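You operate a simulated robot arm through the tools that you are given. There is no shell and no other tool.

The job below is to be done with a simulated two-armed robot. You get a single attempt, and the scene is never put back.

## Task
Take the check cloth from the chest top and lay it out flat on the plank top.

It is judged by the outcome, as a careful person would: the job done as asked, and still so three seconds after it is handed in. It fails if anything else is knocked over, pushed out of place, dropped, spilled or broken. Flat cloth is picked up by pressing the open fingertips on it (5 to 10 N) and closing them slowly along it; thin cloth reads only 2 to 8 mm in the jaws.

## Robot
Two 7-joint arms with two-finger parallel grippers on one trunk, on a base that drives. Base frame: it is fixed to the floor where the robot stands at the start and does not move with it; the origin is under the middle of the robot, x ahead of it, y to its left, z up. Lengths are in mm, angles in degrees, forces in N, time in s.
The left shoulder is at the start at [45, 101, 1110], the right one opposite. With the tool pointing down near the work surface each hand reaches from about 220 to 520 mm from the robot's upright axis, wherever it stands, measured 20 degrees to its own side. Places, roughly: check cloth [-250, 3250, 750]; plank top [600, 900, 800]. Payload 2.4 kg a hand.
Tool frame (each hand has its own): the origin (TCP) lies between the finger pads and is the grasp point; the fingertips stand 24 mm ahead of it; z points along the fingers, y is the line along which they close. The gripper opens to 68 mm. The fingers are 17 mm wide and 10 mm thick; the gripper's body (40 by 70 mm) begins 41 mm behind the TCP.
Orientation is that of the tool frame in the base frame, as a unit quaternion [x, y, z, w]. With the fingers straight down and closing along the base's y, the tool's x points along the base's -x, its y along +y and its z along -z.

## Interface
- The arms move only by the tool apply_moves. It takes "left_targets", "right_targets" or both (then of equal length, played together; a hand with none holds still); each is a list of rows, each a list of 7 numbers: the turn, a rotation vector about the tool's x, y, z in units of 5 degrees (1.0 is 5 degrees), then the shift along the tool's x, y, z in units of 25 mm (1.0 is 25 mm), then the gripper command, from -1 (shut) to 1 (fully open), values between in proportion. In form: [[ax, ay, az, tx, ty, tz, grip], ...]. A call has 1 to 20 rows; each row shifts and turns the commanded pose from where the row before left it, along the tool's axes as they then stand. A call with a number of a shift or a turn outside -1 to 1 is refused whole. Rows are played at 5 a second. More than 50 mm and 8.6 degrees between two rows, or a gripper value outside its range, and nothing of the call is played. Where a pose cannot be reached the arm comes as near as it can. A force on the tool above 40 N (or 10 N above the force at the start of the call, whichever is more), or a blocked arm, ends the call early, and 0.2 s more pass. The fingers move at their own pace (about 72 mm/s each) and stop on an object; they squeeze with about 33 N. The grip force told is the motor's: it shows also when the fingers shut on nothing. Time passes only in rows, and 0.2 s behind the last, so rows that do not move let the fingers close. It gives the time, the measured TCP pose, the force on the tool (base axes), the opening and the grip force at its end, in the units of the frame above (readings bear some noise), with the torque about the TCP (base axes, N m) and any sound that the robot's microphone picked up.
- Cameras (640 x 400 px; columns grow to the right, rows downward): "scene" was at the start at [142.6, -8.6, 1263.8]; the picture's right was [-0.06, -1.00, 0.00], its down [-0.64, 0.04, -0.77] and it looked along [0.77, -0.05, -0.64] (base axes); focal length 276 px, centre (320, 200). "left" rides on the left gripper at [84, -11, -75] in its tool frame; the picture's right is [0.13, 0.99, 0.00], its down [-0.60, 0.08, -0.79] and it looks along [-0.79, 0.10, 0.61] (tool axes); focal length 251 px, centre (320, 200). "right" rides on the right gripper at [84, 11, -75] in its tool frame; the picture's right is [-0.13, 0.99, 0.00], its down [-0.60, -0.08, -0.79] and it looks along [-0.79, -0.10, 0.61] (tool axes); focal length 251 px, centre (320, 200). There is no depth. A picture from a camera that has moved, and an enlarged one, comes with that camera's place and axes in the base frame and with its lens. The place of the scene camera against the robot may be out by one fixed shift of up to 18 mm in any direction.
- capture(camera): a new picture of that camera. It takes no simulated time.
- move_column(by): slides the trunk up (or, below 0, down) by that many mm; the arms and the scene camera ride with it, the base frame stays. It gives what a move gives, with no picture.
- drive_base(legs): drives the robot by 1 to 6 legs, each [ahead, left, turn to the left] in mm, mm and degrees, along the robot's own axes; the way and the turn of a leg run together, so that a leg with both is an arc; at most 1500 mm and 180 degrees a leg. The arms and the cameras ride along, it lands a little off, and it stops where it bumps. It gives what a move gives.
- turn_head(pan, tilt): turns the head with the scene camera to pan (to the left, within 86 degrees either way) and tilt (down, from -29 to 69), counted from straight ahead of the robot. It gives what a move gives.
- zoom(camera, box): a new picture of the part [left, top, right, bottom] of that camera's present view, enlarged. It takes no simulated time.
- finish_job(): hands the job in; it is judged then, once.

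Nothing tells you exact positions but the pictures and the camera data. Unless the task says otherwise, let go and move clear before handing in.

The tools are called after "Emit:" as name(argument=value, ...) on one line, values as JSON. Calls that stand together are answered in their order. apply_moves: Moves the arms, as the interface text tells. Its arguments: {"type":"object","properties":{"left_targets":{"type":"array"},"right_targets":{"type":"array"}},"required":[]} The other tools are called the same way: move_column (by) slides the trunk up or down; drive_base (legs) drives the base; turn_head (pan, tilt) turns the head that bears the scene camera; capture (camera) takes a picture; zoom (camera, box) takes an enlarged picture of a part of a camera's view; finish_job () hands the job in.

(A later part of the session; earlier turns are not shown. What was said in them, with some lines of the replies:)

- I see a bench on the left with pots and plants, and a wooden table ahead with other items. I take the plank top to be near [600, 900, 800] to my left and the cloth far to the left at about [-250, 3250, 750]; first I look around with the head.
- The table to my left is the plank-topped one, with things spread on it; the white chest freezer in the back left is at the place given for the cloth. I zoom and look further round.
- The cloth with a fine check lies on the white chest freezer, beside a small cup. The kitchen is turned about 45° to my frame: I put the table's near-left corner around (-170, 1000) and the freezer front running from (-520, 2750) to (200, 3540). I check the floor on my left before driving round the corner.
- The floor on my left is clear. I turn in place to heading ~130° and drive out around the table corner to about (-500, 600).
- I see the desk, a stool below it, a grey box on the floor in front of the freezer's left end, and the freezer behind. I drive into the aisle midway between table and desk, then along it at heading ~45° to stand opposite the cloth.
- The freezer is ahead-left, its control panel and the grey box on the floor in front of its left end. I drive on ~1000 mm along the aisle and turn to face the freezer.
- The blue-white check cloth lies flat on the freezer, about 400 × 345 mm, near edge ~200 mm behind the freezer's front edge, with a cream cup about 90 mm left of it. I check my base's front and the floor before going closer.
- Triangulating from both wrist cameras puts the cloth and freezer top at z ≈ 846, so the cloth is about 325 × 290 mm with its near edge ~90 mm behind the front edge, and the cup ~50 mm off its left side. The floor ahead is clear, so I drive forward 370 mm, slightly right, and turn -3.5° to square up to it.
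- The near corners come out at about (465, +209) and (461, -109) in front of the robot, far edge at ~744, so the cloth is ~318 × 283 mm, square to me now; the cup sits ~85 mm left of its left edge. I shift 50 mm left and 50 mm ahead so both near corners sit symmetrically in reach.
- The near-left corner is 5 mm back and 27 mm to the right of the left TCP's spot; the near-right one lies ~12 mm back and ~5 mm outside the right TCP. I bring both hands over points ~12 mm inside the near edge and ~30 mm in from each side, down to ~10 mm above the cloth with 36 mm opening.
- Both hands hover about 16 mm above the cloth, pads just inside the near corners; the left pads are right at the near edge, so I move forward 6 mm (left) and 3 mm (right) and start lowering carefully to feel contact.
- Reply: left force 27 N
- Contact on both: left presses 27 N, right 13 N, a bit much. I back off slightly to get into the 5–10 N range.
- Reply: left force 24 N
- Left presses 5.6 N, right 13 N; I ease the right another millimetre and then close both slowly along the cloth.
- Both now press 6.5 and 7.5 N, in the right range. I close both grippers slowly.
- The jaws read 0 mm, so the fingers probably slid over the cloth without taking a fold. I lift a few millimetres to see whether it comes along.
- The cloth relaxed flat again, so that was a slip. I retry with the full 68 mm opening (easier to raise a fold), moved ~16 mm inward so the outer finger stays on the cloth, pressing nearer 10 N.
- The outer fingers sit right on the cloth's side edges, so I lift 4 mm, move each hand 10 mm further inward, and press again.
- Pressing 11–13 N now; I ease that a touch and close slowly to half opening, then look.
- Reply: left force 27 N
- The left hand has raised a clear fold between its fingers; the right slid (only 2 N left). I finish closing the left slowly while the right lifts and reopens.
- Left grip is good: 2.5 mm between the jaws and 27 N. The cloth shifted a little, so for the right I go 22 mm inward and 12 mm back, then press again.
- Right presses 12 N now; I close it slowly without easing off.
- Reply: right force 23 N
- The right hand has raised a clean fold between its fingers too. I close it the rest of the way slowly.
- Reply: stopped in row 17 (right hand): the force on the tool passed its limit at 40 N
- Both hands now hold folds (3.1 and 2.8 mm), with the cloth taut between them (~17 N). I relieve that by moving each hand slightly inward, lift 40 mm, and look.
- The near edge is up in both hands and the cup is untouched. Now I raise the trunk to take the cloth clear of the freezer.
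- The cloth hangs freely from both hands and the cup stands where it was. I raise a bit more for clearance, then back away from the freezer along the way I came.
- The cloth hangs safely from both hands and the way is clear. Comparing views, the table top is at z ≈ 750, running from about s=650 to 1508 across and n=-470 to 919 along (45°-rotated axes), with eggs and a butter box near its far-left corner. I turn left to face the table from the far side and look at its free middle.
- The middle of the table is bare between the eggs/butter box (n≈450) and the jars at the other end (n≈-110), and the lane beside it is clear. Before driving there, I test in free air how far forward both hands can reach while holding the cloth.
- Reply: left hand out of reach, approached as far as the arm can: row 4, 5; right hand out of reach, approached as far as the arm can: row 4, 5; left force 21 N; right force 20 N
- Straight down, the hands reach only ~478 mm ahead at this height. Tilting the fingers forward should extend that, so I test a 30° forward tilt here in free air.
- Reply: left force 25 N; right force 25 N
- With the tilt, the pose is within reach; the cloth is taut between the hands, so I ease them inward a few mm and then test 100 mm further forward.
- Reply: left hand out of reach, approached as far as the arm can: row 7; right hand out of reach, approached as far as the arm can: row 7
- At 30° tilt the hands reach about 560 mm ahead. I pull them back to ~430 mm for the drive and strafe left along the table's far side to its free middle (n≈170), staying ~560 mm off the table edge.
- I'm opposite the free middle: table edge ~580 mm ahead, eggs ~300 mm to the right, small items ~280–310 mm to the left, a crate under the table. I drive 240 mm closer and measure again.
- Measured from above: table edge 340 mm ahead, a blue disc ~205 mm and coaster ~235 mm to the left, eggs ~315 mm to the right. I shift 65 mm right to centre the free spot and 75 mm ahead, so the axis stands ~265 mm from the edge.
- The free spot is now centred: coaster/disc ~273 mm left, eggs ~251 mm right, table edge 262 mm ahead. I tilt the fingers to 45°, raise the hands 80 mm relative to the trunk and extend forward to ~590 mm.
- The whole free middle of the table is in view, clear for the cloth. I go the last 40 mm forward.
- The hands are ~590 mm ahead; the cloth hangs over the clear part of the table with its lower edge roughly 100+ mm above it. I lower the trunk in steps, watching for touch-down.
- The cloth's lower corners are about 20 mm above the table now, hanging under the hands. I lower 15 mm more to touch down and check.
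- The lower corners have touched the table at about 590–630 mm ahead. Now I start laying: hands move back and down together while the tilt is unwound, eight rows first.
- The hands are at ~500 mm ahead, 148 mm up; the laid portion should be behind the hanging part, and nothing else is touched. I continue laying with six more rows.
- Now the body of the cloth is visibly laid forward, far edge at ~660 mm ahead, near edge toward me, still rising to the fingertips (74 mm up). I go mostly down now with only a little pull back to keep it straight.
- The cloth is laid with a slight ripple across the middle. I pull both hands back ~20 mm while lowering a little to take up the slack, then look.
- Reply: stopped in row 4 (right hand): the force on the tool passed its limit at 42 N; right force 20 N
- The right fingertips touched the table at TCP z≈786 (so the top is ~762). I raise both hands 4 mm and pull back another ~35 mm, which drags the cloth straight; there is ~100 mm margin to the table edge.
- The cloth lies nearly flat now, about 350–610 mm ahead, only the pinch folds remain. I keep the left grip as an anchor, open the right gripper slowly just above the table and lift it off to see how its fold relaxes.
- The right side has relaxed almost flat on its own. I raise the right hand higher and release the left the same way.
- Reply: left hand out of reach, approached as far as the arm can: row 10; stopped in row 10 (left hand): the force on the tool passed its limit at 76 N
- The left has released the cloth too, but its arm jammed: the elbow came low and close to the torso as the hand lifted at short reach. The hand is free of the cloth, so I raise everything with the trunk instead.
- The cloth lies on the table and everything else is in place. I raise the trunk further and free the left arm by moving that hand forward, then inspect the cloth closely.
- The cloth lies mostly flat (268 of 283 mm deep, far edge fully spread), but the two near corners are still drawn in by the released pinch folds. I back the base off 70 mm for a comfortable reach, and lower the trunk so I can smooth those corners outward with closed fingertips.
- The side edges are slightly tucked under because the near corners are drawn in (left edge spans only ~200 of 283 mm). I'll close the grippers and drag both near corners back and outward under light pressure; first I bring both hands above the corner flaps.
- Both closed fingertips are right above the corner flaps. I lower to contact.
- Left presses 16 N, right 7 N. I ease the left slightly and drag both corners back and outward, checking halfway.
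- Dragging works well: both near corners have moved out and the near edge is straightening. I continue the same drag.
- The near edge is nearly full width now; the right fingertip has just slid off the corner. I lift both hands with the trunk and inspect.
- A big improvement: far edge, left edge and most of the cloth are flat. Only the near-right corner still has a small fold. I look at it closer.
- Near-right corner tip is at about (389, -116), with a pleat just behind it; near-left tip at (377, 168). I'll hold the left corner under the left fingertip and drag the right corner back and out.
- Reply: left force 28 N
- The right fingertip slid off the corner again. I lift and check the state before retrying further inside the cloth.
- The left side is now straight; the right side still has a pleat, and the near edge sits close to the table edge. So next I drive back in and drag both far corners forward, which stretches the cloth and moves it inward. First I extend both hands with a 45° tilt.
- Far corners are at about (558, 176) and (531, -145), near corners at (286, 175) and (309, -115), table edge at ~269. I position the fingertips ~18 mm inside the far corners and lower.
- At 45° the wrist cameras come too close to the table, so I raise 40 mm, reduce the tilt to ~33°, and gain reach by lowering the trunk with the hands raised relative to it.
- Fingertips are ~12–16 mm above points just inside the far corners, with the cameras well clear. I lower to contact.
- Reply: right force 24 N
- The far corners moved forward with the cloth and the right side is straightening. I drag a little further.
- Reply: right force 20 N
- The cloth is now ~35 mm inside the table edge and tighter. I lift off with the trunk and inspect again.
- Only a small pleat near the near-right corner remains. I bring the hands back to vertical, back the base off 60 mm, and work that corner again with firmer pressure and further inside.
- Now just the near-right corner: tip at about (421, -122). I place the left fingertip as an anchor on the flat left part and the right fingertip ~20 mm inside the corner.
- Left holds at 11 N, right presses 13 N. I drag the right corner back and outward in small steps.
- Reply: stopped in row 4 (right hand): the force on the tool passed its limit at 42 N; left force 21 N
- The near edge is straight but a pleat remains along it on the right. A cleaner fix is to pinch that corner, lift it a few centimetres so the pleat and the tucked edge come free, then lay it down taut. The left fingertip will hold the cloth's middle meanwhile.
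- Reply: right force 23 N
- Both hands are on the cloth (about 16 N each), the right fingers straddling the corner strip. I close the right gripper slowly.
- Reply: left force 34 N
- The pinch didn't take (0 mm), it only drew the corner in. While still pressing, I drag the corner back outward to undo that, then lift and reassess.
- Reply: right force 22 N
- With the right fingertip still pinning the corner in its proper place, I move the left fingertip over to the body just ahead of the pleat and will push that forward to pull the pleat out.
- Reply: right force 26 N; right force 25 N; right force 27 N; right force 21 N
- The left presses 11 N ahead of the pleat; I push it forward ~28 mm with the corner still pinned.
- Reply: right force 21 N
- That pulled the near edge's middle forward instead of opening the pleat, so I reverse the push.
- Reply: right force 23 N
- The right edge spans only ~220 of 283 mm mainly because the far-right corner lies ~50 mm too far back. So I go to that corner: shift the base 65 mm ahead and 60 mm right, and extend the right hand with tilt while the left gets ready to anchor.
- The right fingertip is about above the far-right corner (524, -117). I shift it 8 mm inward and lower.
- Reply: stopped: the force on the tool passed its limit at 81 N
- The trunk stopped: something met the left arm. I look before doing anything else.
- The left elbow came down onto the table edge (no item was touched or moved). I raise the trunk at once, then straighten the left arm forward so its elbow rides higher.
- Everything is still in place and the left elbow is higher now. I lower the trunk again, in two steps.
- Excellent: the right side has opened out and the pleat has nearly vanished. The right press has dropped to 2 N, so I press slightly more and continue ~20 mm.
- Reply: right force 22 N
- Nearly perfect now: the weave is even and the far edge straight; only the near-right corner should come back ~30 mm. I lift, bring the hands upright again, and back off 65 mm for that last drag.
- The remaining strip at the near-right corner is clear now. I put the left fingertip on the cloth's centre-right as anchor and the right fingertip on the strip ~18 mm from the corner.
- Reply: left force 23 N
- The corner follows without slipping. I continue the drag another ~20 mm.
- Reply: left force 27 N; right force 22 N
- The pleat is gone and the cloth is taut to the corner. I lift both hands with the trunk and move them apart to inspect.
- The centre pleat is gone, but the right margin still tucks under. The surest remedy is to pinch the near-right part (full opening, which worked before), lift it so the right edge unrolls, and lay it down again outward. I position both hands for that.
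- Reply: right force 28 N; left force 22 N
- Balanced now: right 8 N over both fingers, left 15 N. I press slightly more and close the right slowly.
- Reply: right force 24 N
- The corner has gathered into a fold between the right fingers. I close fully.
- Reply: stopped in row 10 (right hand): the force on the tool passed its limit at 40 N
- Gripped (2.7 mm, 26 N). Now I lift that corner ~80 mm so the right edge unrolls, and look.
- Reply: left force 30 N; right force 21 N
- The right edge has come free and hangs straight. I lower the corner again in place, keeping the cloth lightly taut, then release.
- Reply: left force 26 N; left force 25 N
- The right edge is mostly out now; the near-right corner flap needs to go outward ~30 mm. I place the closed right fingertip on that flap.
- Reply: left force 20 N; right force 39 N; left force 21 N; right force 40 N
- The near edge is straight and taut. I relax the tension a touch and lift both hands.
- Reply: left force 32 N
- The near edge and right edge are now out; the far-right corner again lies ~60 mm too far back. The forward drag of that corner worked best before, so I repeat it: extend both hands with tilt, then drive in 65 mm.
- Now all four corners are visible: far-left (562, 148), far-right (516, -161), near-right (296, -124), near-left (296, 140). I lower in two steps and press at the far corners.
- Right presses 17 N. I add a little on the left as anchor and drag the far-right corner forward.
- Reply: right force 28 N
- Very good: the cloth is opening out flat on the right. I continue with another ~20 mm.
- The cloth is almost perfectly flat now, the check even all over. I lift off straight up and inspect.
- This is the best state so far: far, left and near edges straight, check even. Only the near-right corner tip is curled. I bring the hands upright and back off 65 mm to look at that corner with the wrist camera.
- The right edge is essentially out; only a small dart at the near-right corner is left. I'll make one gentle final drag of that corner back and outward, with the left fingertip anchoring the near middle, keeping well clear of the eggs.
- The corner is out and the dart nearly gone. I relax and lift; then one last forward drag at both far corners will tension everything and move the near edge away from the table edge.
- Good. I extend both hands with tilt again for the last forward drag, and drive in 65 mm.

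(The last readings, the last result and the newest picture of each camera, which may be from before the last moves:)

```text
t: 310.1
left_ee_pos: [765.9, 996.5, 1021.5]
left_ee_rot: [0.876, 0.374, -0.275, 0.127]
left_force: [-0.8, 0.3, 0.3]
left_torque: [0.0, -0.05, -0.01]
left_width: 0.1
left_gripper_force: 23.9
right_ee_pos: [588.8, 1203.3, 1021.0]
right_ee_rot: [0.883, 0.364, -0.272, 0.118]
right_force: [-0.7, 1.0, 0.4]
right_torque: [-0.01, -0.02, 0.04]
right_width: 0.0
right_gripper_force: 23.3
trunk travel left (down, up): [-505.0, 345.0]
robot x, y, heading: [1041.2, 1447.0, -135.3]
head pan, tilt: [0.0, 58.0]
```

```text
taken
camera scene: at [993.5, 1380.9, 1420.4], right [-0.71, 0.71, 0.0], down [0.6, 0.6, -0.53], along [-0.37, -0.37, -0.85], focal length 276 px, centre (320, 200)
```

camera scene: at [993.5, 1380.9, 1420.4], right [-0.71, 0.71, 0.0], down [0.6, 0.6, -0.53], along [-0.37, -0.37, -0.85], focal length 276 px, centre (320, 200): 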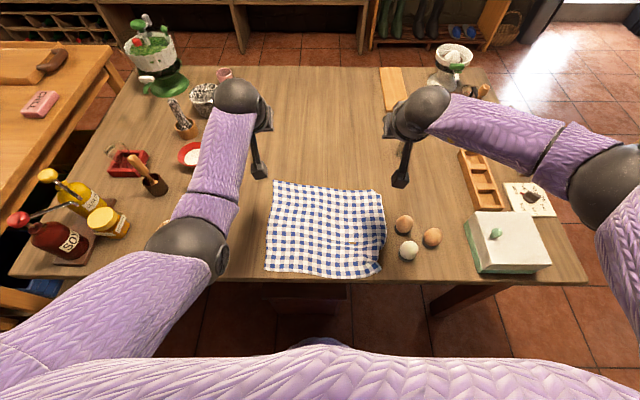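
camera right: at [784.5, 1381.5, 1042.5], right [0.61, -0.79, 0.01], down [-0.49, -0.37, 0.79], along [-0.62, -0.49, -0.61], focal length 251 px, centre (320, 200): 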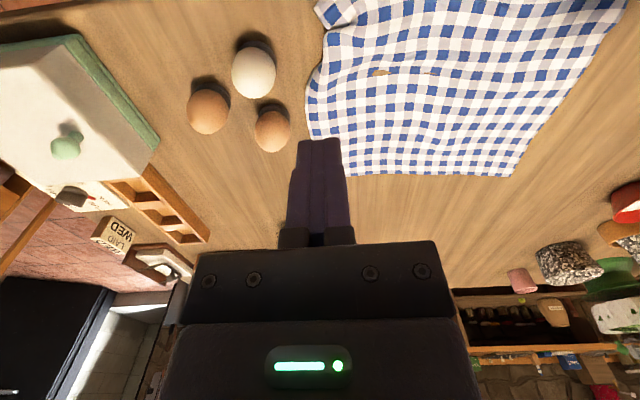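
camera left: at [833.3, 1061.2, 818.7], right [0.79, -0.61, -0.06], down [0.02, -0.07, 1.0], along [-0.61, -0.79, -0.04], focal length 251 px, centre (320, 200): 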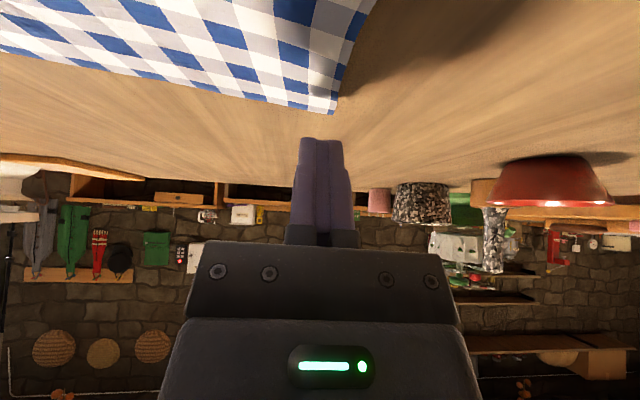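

Emit:
move_column(by=-140)

Emit:
move_column(by=-76)

Emit:
capture(camera="right")

Emit:
capture(camera="left")

```text
t: 311.8
left_ee_pos: [766.5, 998.5, 882.2]
left_ee_rot: [0.876, 0.375, -0.275, 0.128]
left_force: [-0.3, 0.5, -1.1]
left_torque: [-0.02, 0.0, 0.01]
left_width: 0.0
left_gripper_force: 23.7
right_ee_pos: [589.3, 1204.5, 881.7]
right_ee_rot: [0.882, 0.364, -0.274, 0.118]
right_force: [-0.1, 0.1, -0.1]
right_torque: [-0.01, 0.02, -0.01]
right_width: 0.0
right_gripper_force: 23.8
trunk travel left (down, up): [-365.0, 485.0]
robot x, y, heading: [1043.8, 1447.8, -135.1]
head pan, tilt: [0.0, 58.0]
```

```text
t: 312.9
left_ee_pos: [768.0, 998.6, 806.4]
left_ee_rot: [0.876, 0.375, -0.275, 0.128]
left_force: [0.9, 0.1, 0.4]
left_torque: [-0.01, 0.03, -0.01]
left_width: 0.1
left_gripper_force: 23.5
right_ee_pos: [589.6, 1203.9, 805.7]
right_ee_rot: [0.882, 0.364, -0.273, 0.118]
right_force: [0.4, 0.3, 0.0]
right_torque: [-0.01, 0.05, -0.02]
right_width: 0.1
right_gripper_force: 23.7
trunk travel left (down, up): [-289.0, 561.0]
robot x, y, heading: [1046.1, 1448.0, -135.2]
head pan, tilt: [0.0, 58.0]
```

```text
taken
camera right: at [674.7, 1274.4, 819.4], right [0.63, -0.78, 0.08], down [-0.09, 0.03, 0.99], along [-0.77, -0.63, -0.05], focal length 251 px, centre (320, 200)
```

right: 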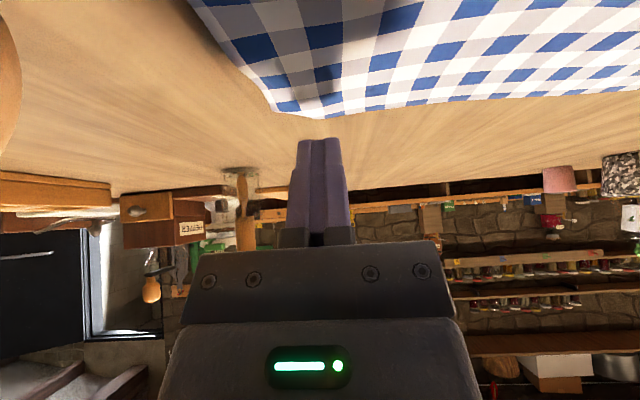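

```text
taken
camera left: at [836.1, 1086.3, 817.6], right [0.79, -0.61, -0.06], down [0.02, -0.07, 1.0], along [-0.61, -0.79, -0.04], focal length 251 px, centre (320, 200)
```

left: 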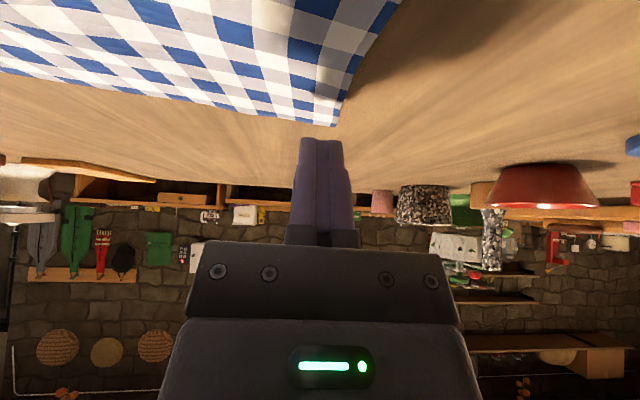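

Both fingertips are above the cloth just inside the far corners, cameras and eggs clear. I lower to contact.

Emit:
apply_moves(left_targets=[[0, 0, 0, 0.18, 0, 0.265, -1], [0, 0, 0, 0.18, 0, 0.265, -1], [0, 0, 0, 0.05, 0, 0.075, -1], [0, 0, 0, 0, 0, 0, -1]], right_targets=[[0, 0, 0, 0.18, 0, 0.265, -1], [0, 0, 0, 0.18, 0, 0.265, -1], [0, 0, 0, 0.04, 0, 0.06, -1], [0, 0, 0, 0, 0, 0, -1]])

Emit:
apply_moves(left_targets=[[0, 0, 0, 0.04, 0, 0.06, -1], [0, 0, 0, 0, 0, 0, -1]], right_targets=[[0, 0, 0, 0.034, 0, 0.05, -1], [0, 0, 0, 0, 0, 0, -1]])

```text
t: 313.9
left_ee_pos: [764.7, 997.3, 788.7]
left_ee_rot: [0.876, 0.375, -0.275, 0.127]
left_force: [-0.9, 0.8, 0.3]
left_torque: [0.0, 0.04, 0.0]
left_width: 0.0
left_gripper_force: 23.8
right_ee_pos: [588.7, 1204.8, 787.7]
right_ee_rot: [0.883, 0.363, -0.274, 0.118]
right_force: [-0.2, -0.4, 0.7]
right_torque: [-0.02, -0.01, 0.0]
right_width: 0.0
right_gripper_force: 23.4
trunk travel left (down, up): [-289.0, 561.0]
robot x, y, heading: [1044.3, 1448.0, -135.3]
head pan, tilt: [0.0, 58.0]
```

```text
t: 314.5
left_ee_pos: [766.2, 997.6, 786.8]
left_ee_rot: [0.876, 0.374, -0.276, 0.127]
left_force: [0.0, 0.7, 0.6]
left_torque: [0.02, 0.01, 0.01]
left_width: 0.1
left_gripper_force: 23.6
right_ee_pos: [588.3, 1204.4, 786.7]
right_ee_rot: [0.883, 0.364, -0.273, 0.118]
right_force: [0.2, 0.0, -0.4]
right_torque: [0.02, 0.03, -0.03]
right_width: 0.3
right_gripper_force: 23.6
trunk travel left (down, up): [-289.0, 561.0]
robot x, y, heading: [1045.0, 1449.3, -135.2]
head pan, tilt: [0.0, 58.0]
```

Emit:
apply_moves(left_targets=[[0, 0, 0, 0.04, 0, 0.06, -1], [0, 0, 0, 0, 0, 0, -1]], right_targets=[[0, 0, 0, 0.04, 0, 0.06, -1], [0, 0, 0, 0, 0, 0, -1]])

```text
t: 315.1
left_ee_pos: [767.0, 998.1, 786.8]
left_ee_rot: [0.875, 0.374, -0.277, 0.128]
left_force: [-0.6, -1.8, 7.7]
left_torque: [-0.08, 0.05, 0.02]
left_width: 0.0
left_gripper_force: 23.6
right_ee_pos: [590.2, 1204.9, 785.6]
right_ee_rot: [0.882, 0.363, -0.274, 0.119]
right_force: [-1.5, 0.7, 6.1]
right_torque: [0.0, 0.06, -0.02]
right_width: 0.2
right_gripper_force: 23.6
trunk travel left (down, up): [-289.0, 561.0]
robot x, y, heading: [1041.3, 1445.3, -134.9]
head pan, tilt: [0.0, 58.0]
```

Emit:
apply_moves(left_targets=[[0, 0, 0, 0.012, 0, 0.018, -1], [0, 0, 0, -0.116, 0, 0.079, -1], [0, 0, 0, -0.116, 0, 0.079, -1], [0, 0, 0, -0.116, 0, 0.079, -1], [0, 0, 0, -0.116, 0, 0.079, -1], [0, 0, 0, -0.116, 0, 0.079, -1], [0, 0, 0, -0.116, 0, 0.079, -1]], right_targets=[[0, 0, 0, 0.014, 0, 0.02, -1], [0, 0, 0, -0.15, 0, 0.102, -1], [0, 0, 0, -0.15, 0, 0.102, -1], [0, 0, 0, -0.15, 0, 0.102, -1], [0, 0, 0, -0.15, 0, 0.102, -1], [0, 0, 0, -0.15, 0, 0.102, -1], [0, 0, 0, -0.15, 0, 0.102, -1]])

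Emit:
zoom(camera="scene", box=[210, 115, 430, 252])

```text
t: 316.7
left_ee_pos: [751.8, 982.9, 786.5]
left_ee_rot: [0.876, 0.374, -0.277, 0.128]
left_force: [5.2, 3.3, 26.7]
left_torque: [-0.02, 0.0, 0.04]
left_width: 0.1
left_gripper_force: 23.2
right_ee_pos: [570.4, 1185.7, 786.0]
right_ee_rot: [0.882, 0.365, -0.274, 0.119]
right_force: [0.2, 0.7, 2.4]
right_torque: [0.01, 0.01, -0.01]
right_width: 0.1
right_gripper_force: 23.5
trunk travel left (down, up): [-289.0, 561.0]
robot x, y, heading: [1040.8, 1452.2, -135.1]
head pan, tilt: [0.0, 58.0]
```

```text
2.91 times, centred on (320, 184) of scene
camera zoom: at [974.4, 1362.3, 1203.3], right [-0.71, 0.71, 0.0], down [0.6, 0.6, -0.53], along [-0.38, -0.38, -0.85], focal length 804 px, centre (320, 248)
```

zoom: 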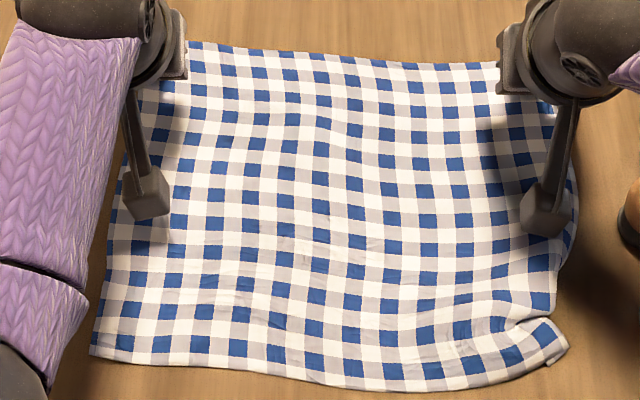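

Emit:
apply_moves(left_targets=[[0, 0, 0, -0.01, 0, -0.015, -1], [0, 0, 0, 0, 0, 0, -1], [0, 0, 0, 0, 0, 0, -1], [0, 0, 0, 0, 0, 0, -1], [0, 0, 0, 0, 0, 0, -1], [0, 0, 0, 0, 0, 0, -1]], right_targets=[[0, 0, 0, 0.022, 0, 0.033, -1], [0, 0, 0, -0.133, 0, 0.091, -1], [0, 0, 0, -0.133, 0, 0.091, -1], [0, 0, 0, -0.133, 0, 0.091, -1], [0, 0, 0, -0.133, 0, 0.091, -1], [0, 0, 0, -0.133, 0, 0.091, -1]])

Emit:
zoom(camera="scene", box=[210, 115, 430, 252])

```text
t: 318.1
left_ee_pos: [752.7, 983.5, 786.8]
left_ee_rot: [0.876, 0.374, -0.277, 0.127]
left_force: [-2.3, -2.5, 14.7]
left_torque: [-0.17, 0.17, 0.05]
left_width: 0.0
left_gripper_force: 22.7
right_ee_pos: [556.5, 1170.9, 786.2]
right_ee_rot: [0.882, 0.363, -0.275, 0.119]
right_force: [4.9, 4.7, 24.3]
right_torque: [-0.01, 0.04, 0.0]
right_width: 0.0
right_gripper_force: 23.6
trunk travel left (down, up): [-289.0, 561.0]
robot x, y, heading: [1042.7, 1447.8, -135.0]
head pan, tilt: [0.0, 58.0]
```

```text
2.91 times, centred on (320, 184) of scene
camera zoom: at [975.2, 1362.1, 1203.3], right [-0.71, 0.71, 0.0], down [0.6, 0.6, -0.53], along [-0.38, -0.38, -0.85], focal length 804 px, centre (320, 248)
```

zoom: 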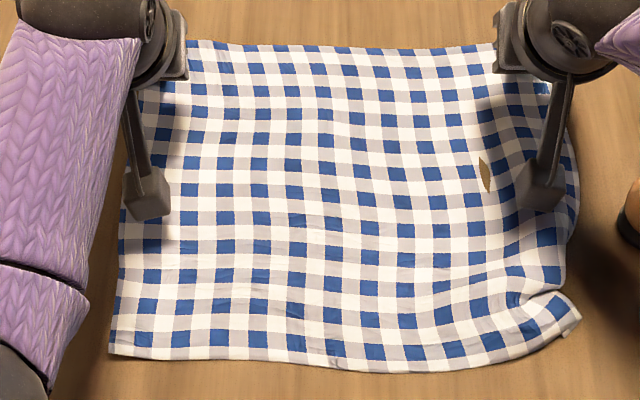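

Very flat now with good margin to the edge; only the near-right corner tip is still slightly drawn in. I lift off and do one last small outward drag there.

Emit:
move_column(by=200)

Emit:
apply_moves(left_targets=[[0, 1, 0, 0.5, -0.25, -0.312, -1], [0, 1, 0, 0.5, -0.25, -0.255, -1], [0, 1, 0, 0.5, -0.25, -0.202, -1], [0, 1, 0, 0.5, -0.25, -0.153, -1], [0, 1, 0, 0.5, -0.25, -0.106, -1], [0, 1, 0, 0.5, -0.25, -0.06, -1], [0, 1, 0, 0.3, -0.25, -0.01, -1], [0, 0, 0, 0, 0, 0, -1]], right_targets=[[0, 1, 0, 0.645, 0, -0.403, -1], [0, 1, 0, 0.677, 0, -0.345, -1], [0, 1, 0, 0.705, 0, -0.285, -1], [0, 1, 0, 0.727, 0, -0.222, -1], [0, 1, 0, 0.743, 0, -0.158, -1], [0, 1, 0, 0.754, 0, -0.093, -1], [0, 1, 0, 0.76, 0, -0.027, -1], [0, 0, 0, 0, 0, 0, -1]])

Emit:
drive_base(legs=[[-65, 0, 0]])

Emit:
capture(camera="right")

Emit:
zoom(camera="scene", box=[230, 130, 410, 242])

```text
t: 320.3
left_ee_pos: [751.2, 981.6, 983.8]
left_ee_rot: [0.876, 0.375, -0.275, 0.128]
left_force: [0.9, -0.4, -0.5]
left_torque: [-0.03, 0.02, -0.01]
left_width: 0.0
left_gripper_force: 23.4
right_ee_pos: [555.8, 1170.8, 982.6]
right_ee_rot: [0.882, 0.365, -0.273, 0.119]
right_force: [0.0, -0.7, -0.3]
right_torque: [-0.02, -0.01, -0.03]
right_width: 0.2
right_gripper_force: 23.5
trunk travel left (down, up): [-489.0, 361.0]
robot x, y, heading: [1043.4, 1445.2, -134.9]
head pan, tilt: [0.0, 58.0]
```

```text
t: 322.1
left_ee_pos: [781.4, 1075.9, 978.4]
left_ee_rot: [0.919, 0.395, 0.001, 0.009]
left_force: [-0.7, -0.3, -0.8]
left_torque: [0.0, -0.01, -0.04]
left_width: 0.0
left_gripper_force: 23.6
right_ee_pos: [646.8, 1263.9, 978.3]
right_ee_rot: [0.924, 0.382, 0.005, 0.003]
right_force: [0.1, 0.2, 0.5]
right_torque: [-0.03, -0.01, -0.01]
right_width: 0.3
right_gripper_force: 23.9
trunk travel left (down, up): [-489.0, 361.0]
robot x, y, heading: [1041.2, 1450.0, -135.4]
head pan, tilt: [0.0, 58.0]
```

```text
t: 323.1
left_ee_pos: [829.5, 1122.6, 978.4]
left_ee_rot: [0.918, 0.397, 0.001, 0.01]
left_force: [0.0, 0.1, 0.0]
left_torque: [0.03, 0.01, 0.03]
left_width: 0.0
left_gripper_force: 23.8
right_ee_pos: [693.6, 1309.3, 979.2]
right_ee_rot: [0.923, 0.384, 0.005, 0.004]
right_force: [-0.5, 0.6, 0.3]
right_torque: [-0.01, 0.01, 0.02]
right_width: 0.0
right_gripper_force: 24.1
trunk travel left (down, up): [-489.0, 361.0]
robot x, y, heading: [1091.5, 1494.2, -134.9]
head pan, tilt: [0.0, 58.0]
```

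```text
taken
camera right: at [759.7, 1360.4, 1054.0], right [0.61, -0.79, 0.01], down [-0.49, -0.37, 0.79], along [-0.62, -0.49, -0.61], focal length 251 px, centre (320, 200)
```

right: 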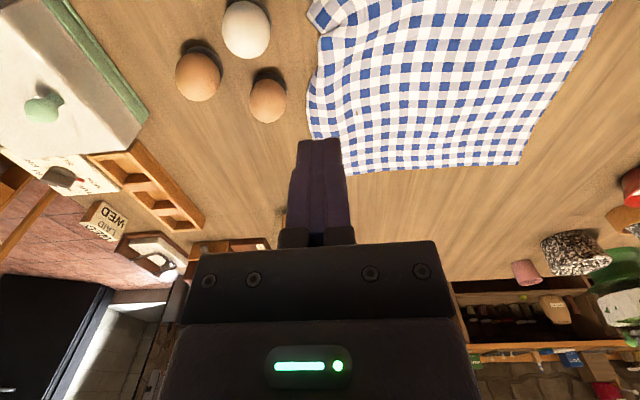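

```text
3.56 times, centred on (320, 186) of scene
camera zoom: at [1040.4, 1427.5, 1404.5], right [-0.71, 0.71, 0.0], down [0.6, 0.6, -0.53], along [-0.37, -0.38, -0.85], focal length 983 px, centre (320, 250)
```

zoom: 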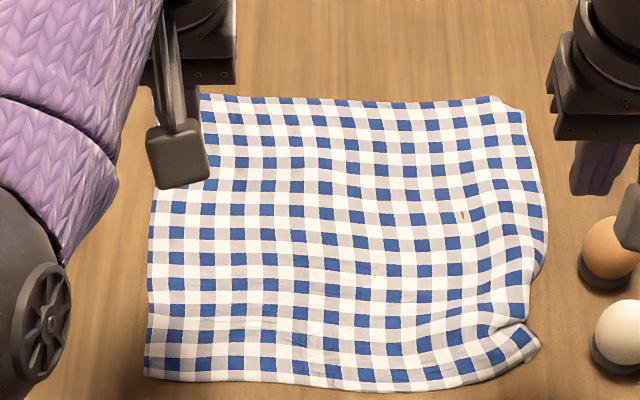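

Emit:
apply_moves(right_targets=[[0, 0, 0, -0.1, 0.32, 0, -1], [0, 0, 0, 0, 0, 0, -1]])

Emit:
move_column(by=-165)

Emit:
capture(camera="right")

```text
t: 323.7
left_ee_pos: [828.1, 1121.5, 977.2]
left_ee_rot: [0.918, 0.396, 0.0, 0.009]
left_force: [-0.2, -0.6, 0.3]
left_torque: [0.03, 0.0, -0.01]
left_width: 0.0
left_gripper_force: 23.6
right_ee_pos: [697.3, 1302.4, 979.7]
right_ee_rot: [0.924, 0.383, 0.004, 0.004]
right_force: [-0.6, -0.2, -0.2]
right_torque: [-0.01, -0.01, -0.01]
right_width: 0.0
right_gripper_force: 23.6
trunk travel left (down, up): [-489.0, 361.0]
robot x, y, heading: [1092.9, 1495.0, -134.9]
head pan, tilt: [0.0, 58.0]
```

```text
t: 325.6
left_ee_pos: [827.9, 1121.5, 814.3]
left_ee_rot: [0.919, 0.395, 0.0, 0.009]
left_force: [-0.2, 0.7, -1.1]
left_torque: [-0.04, 0.03, 0.01]
left_width: 0.1
left_gripper_force: 23.6
right_ee_pos: [698.0, 1301.1, 814.1]
right_ee_rot: [0.924, 0.383, 0.004, 0.004]
right_force: [0.2, -1.1, 0.7]
right_torque: [0.0, 0.03, 0.01]
right_width: 0.0
right_gripper_force: 23.9
trunk travel left (down, up): [-324.0, 526.0]
robot x, y, heading: [1091.5, 1492.7, -135.0]
head pan, tilt: [0.0, 58.0]
```

```text
taken
camera right: at [763.0, 1352.4, 889.0], right [0.61, -0.79, 0.01], down [-0.49, -0.37, 0.79], along [-0.62, -0.49, -0.61], focal length 251 px, centre (320, 200)
```

right: 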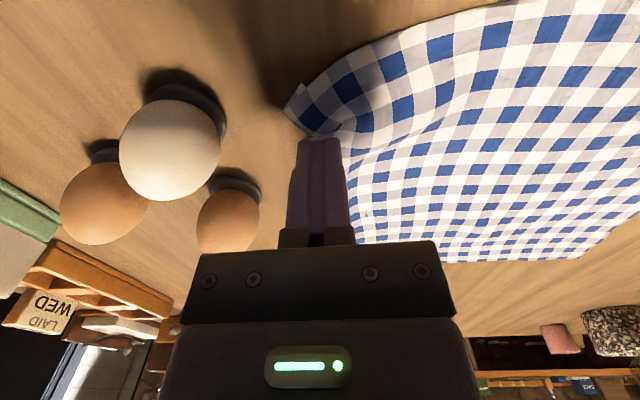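

Emit:
apply_moves(left_targets=[[0, 0, 0, 0, 0, 0.55, -1], [0, 0, 0, 0, 0, 0.5, -1], [0, 0, 0, 0, 0, 0.08, -1], [0, 0, 0, 0, 0, 0, -1]], right_targets=[[0, 0, 0, 0, 0, 0.55, -1], [0, 0, 0, 0, 0, 0.44, -1], [0, 0, 0, 0, 0, 0.06, -1], [0, 0, 0, 0, 0, 0, -1]])

Emit:
apply_moves(left_targets=[[0, 0, 0, 0, 0, 0.04, -1], [0, 0, 0, 0, 0, 0, -1]], right_targets=[[0, 0, 0, 0, 0, 0.03, -1], [0, 0, 0, 0, 0, 0, -1]])

```text
t: 326.6
left_ee_pos: [827.6, 1120.4, 786.1]
left_ee_rot: [0.919, 0.395, -0.001, 0.01]
left_force: [-2.1, -3.1, 13.5]
left_torque: [0.09, 0.12, 0.04]
left_width: 0.0
left_gripper_force: 23.4
right_ee_pos: [698.3, 1302.7, 787.0]
right_ee_rot: [0.924, 0.383, 0.002, 0.005]
right_force: [0.6, 0.8, 16.5]
right_torque: [-0.15, 0.03, 0.0]
right_width: 0.1
right_gripper_force: 24.0
trunk travel left (down, up): [-324.0, 526.0]
robot x, y, heading: [1091.7, 1494.9, -135.0]
head pan, tilt: [0.0, 58.0]
```

```text
t: 327.2
left_ee_pos: [828.5, 1120.3, 784.7]
left_ee_rot: [0.918, 0.397, -0.003, 0.01]
left_force: [-6.0, -5.8, 35.8]
left_torque: [0.19, 0.19, 0.06]
left_width: 0.0
left_gripper_force: 23.2
right_ee_pos: [698.7, 1302.3, 787.4]
right_ee_rot: [0.923, 0.384, 0.002, 0.004]
right_force: [-3.7, -2.9, 18.3]
right_torque: [-0.27, 0.13, 0.0]
right_width: 0.1
right_gripper_force: 23.6
trunk travel left (down, up): [-324.0, 526.0]
robot x, y, heading: [1090.0, 1496.2, -135.2]
head pan, tilt: [0.0, 58.0]
```

Emit:
apply_moves(left_targets=[[0, 0, 0, 0, 0, -0.05, -1], [0, 0, 0, 0, 0, 0, -1], [0, 0, 0, 0, 0, 0, -1], [0, 0, 0, 0, 0, 0, -1], [0, 0, 0, 0, 0, 0, -1], [0, 0, 0, 0, 0, 0, -1], [0, 0, 0, 0, 0, 0, -1], [0, 0, 0, 0, 0, 0, -1]], right_targets=[[0, 0, 0, 0, 0, -0.015, -1], [0, 0, 0, 0.16, -0.05, -0.001, -1], [0, 0, 0, 0.16, -0.05, -0.001, -1], [0, 0, 0, 0.16, -0.05, -0.001, -1], [0, 0, 0, 0.16, -0.05, -0.001, -1], [0, 0, 0, 0.16, -0.05, -0.001, -1], [0, 0, 0, 0.16, -0.05, -0.001, -1], [0, 0, 0, 0.16, -0.05, -0.001, -1]])

Emit:
capture(camera="right")

Emit:
zoom(camera="scene", box=[240, 110, 440, 235])

```text
t: 329.0
left_ee_pos: [828.4, 1121.5, 785.3]
left_ee_rot: [0.918, 0.396, 0.0, 0.009]
left_force: [-5.8, -6.1, 40.4]
left_torque: [0.21, 0.24, 0.06]
left_width: 0.0
left_gripper_force: 23.5
right_ee_pos: [711.6, 1326.6, 787.5]
right_ee_rot: [0.923, 0.384, 0.003, 0.003]
right_force: [-0.4, -2.9, 5.0]
right_torque: [-0.08, 0.0, 0.03]
right_width: 0.0
right_gripper_force: 23.5
trunk travel left (down, up): [-324.0, 526.0]
robot x, y, heading: [1087.9, 1493.1, -135.1]
head pan, tilt: [0.0, 58.0]
```

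```text
taken
camera right: at [778.4, 1378.8, 863.2], right [0.61, -0.79, 0.01], down [-0.49, -0.37, 0.79], along [-0.62, -0.49, -0.61], focal length 251 px, centre (320, 200)
```

right: 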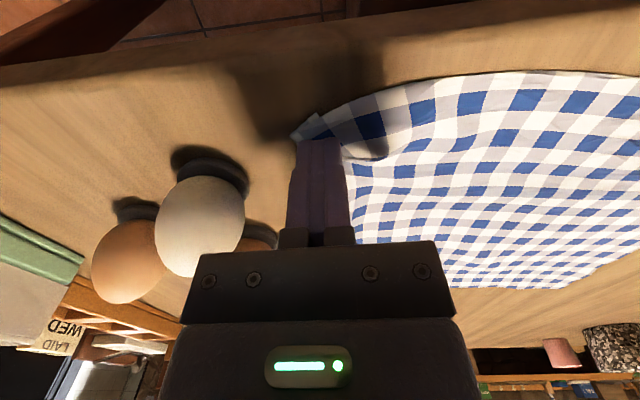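

```text
3.20 times, centred on (340, 172) of scene
camera zoom: at [1025.0, 1412.4, 1238.6], right [-0.71, 0.71, 0.0], down [0.6, 0.6, -0.53], along [-0.38, -0.38, -0.85], focal length 884 px, centre (256, 288)
```

zoom: 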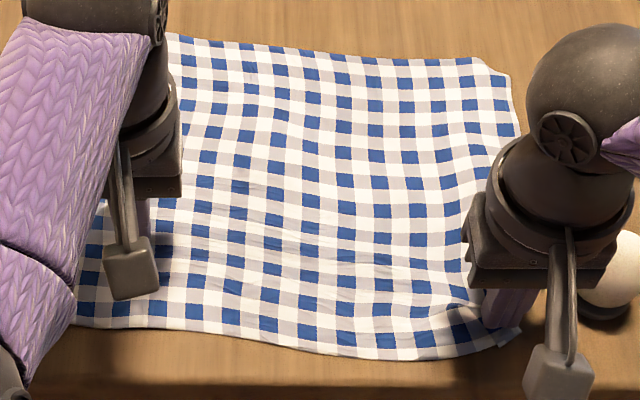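

The corner has come out and the cloth lies flat with margin all round. I lift both hands straight up and inspect.

Emit:
move_column(by=200)

Emit:
apply_moves(left_targets=[[0, 0, 0, 0, 0.8, 0, -1], [0, 0, 0, 0, 0.8, 0, -1], [0, 0, 0, 0, 0.8, 0, -1], [0, 0, 0, 0, 0.8, 0, -1], [0, 0, 0, 0, 0, 0, -1]])

Emit:
zoom(camera="scene", box=[230, 150, 410, 262])

Emit:
capture(camera="scene")

Emit:
capture(camera="right")

```text
t: 331.1
left_ee_pos: [828.5, 1121.4, 985.9]
left_ee_rot: [0.918, 0.397, 0.001, 0.009]
left_force: [0.3, 0.2, -0.5]
left_torque: [-0.02, 0.01, 0.01]
left_width: 0.0
left_gripper_force: 23.1
right_ee_pos: [711.5, 1326.9, 987.2]
right_ee_rot: [0.924, 0.383, 0.005, 0.004]
right_force: [0.2, 0.3, 0.9]
right_torque: [-0.01, 0.01, 0.0]
right_width: 0.1
right_gripper_force: 24.2
trunk travel left (down, up): [-524.0, 326.0]
robot x, y, heading: [1087.4, 1493.0, -135.1]
head pan, tilt: [0.0, 58.0]
```

```text
t: 332.3
left_ee_pos: [887.0, 1063.8, 987.3]
left_ee_rot: [0.918, 0.397, 0.001, 0.009]
left_force: [0.0, 0.2, 0.1]
left_torque: [0.02, 0.03, 0.0]
left_width: 0.0
left_gripper_force: 23.7
right_ee_pos: [710.7, 1327.7, 986.6]
right_ee_rot: [0.924, 0.383, 0.004, 0.004]
right_force: [0.4, -0.7, 0.4]
right_torque: [-0.03, -0.02, 0.01]
right_width: 0.1
right_gripper_force: 23.6
trunk travel left (down, up): [-524.0, 326.0]
robot x, y, heading: [1093.7, 1491.5, -135.1]
head pan, tilt: [0.0, 58.0]
```

```text
3.56 times, centred on (320, 206) of scene
camera zoom: at [1041.6, 1428.9, 1439.5], right [-0.71, 0.71, 0.0], down [0.6, 0.6, -0.53], along [-0.37, -0.37, -0.85], focal length 983 px, centre (320, 179)
```

zoom: 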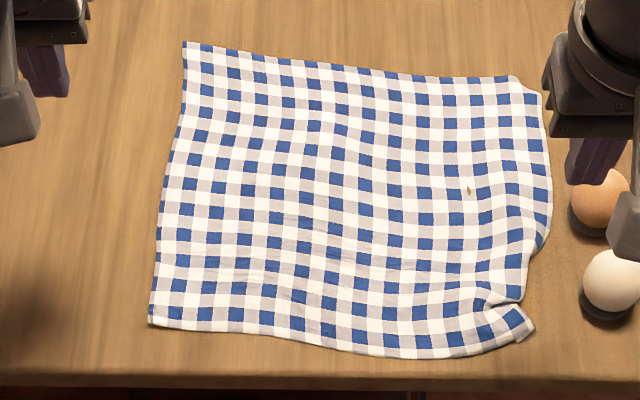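

```text
taken
camera scene: at [1041.6, 1428.9, 1439.5], right [-0.71, 0.71, 0.0], down [0.6, 0.6, -0.53], along [-0.37, -0.37, -0.85], focal length 276 px, centre (320, 200)
```

scene: 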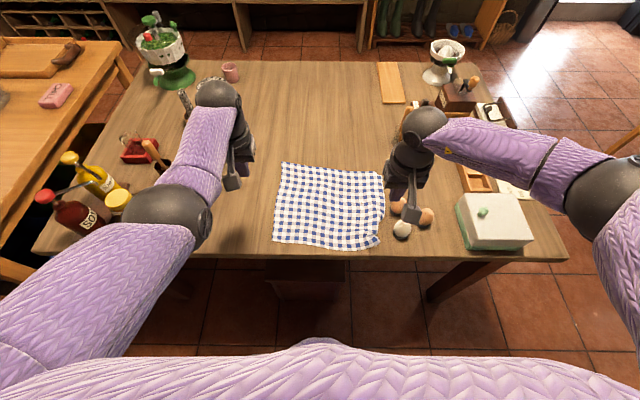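

```text
taken
camera right: at [777.1, 1378.1, 1062.1], right [0.61, -0.79, 0.01], down [-0.49, -0.37, 0.79], along [-0.62, -0.49, -0.61], focal length 251 px, centre (320, 200)
```

right: 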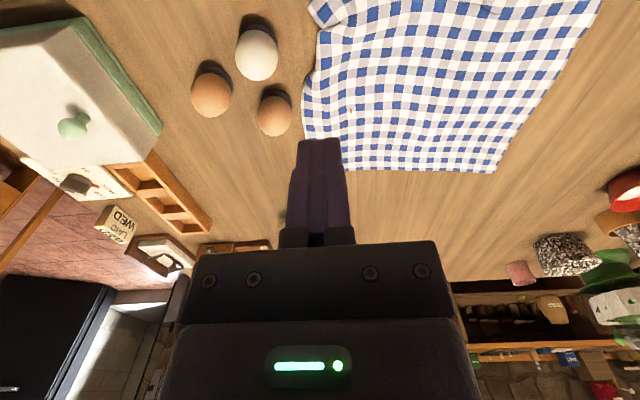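

The cloth lies flat on the plank top, well inside the edges, with only a slight wrinkle at one corner; eggs, jars and all other items are in place. I back away clear of the table and take a final look.

Emit:
drive_base(legs=[[-280, 0, 0]])

Emit:
turn_head(pan=0, tilt=42)

Emit:
capture(camera="scene")

Emit:
zoom(camera="scene", box=[200, 130, 440, 280])

```text
t: 334.3
left_ee_pos: [1086.2, 1265.4, 987.1]
left_ee_rot: [0.919, 0.394, 0.001, 0.009]
left_force: [0.0, -0.1, 0.2]
left_torque: [-0.02, 0.01, 0.0]
left_width: 0.0
left_gripper_force: 23.0
right_ee_pos: [912.7, 1527.5, 987.4]
right_ee_rot: [0.924, 0.382, 0.005, 0.004]
right_force: [0.0, 0.1, 0.1]
right_torque: [-0.02, 0.06, -0.01]
right_width: 0.1
right_gripper_force: 23.2
trunk travel left (down, up): [-524.0, 326.0]
robot x, y, heading: [1290.4, 1695.8, -135.2]
head pan, tilt: [0.0, 58.0]
```

```text
t: 335.1
left_ee_pos: [1085.8, 1264.9, 988.0]
left_ee_rot: [0.919, 0.394, 0.002, 0.009]
left_force: [0.0, -0.6, 0.3]
left_torque: [0.01, -0.01, 0.04]
left_width: 0.1
left_gripper_force: 23.4
right_ee_pos: [912.4, 1527.6, 986.3]
right_ee_rot: [0.924, 0.382, 0.004, 0.004]
right_force: [0.6, -0.1, 1.3]
right_torque: [0.03, 0.01, 0.02]
right_width: 0.3
right_gripper_force: 23.4
trunk travel left (down, up): [-524.0, 326.0]
robot x, y, heading: [1292.2, 1697.0, -135.1]
head pan, tilt: [0.0, 42.0]
```

```text
taken
camera scene: at [1231.0, 1618.0, 1460.9], right [-0.71, 0.71, 0.0], down [0.47, 0.47, -0.74], along [-0.53, -0.52, -0.67], focal length 276 px, centre (320, 200)
```

scene: 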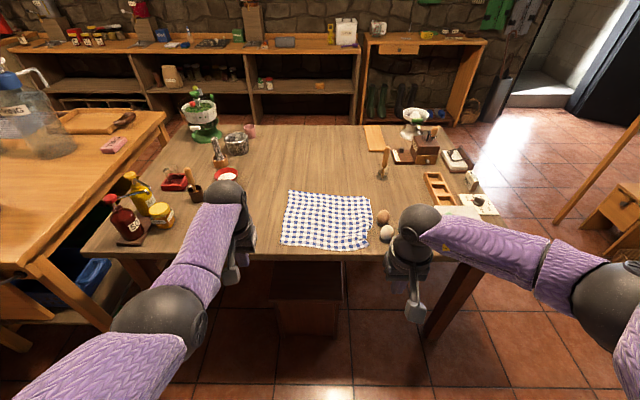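

```text
2.67 times, centred on (320, 205) of scene
camera zoom: at [1231.0, 1618.0, 1460.9], right [-0.71, 0.71, 0.0], down [0.47, 0.47, -0.74], along [-0.53, -0.52, -0.67], focal length 737 px, centre (320, 187)
```

zoom: 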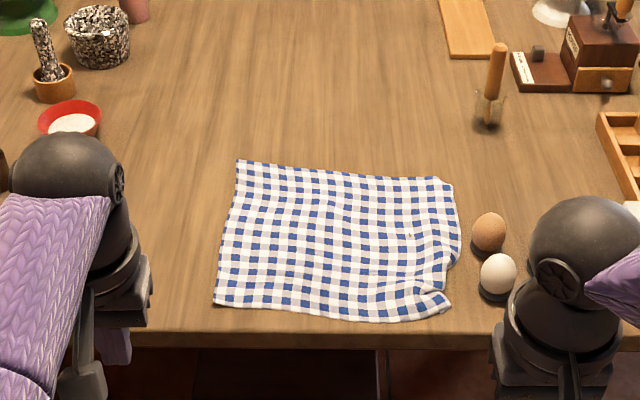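

The check cloth lies flat on the plank top, clear of the table edge. The eggs, jars, juicer, mill and other items I can see stand as before, one egg being hidden behind my arm in this view. Both hands are empty and clear of the table, so I hand in.

Emit:
finish_job()

```text
The job is handed in.
```

The check cloth is off the chest top and laid out on the plank top, fully on the table with a margin to the edge. It lies flat apart from a small wrinkle at the corner on my right, nearest the table edge I worked from.

- **Other items:** nothing I could see was knocked over or moved. In the last picture one of the three eggs was hidden behind my arm; all three were standing when I looked just before backing away.
- **Contact with the table:** while I was smoothing the cloth, my left elbow pressed on the table edge hard enough to stop the trunk (81 N). I raised it straight away and saw no item shift.
- **Final state:** both grippers are empty and the robot has backed well clear of the table.
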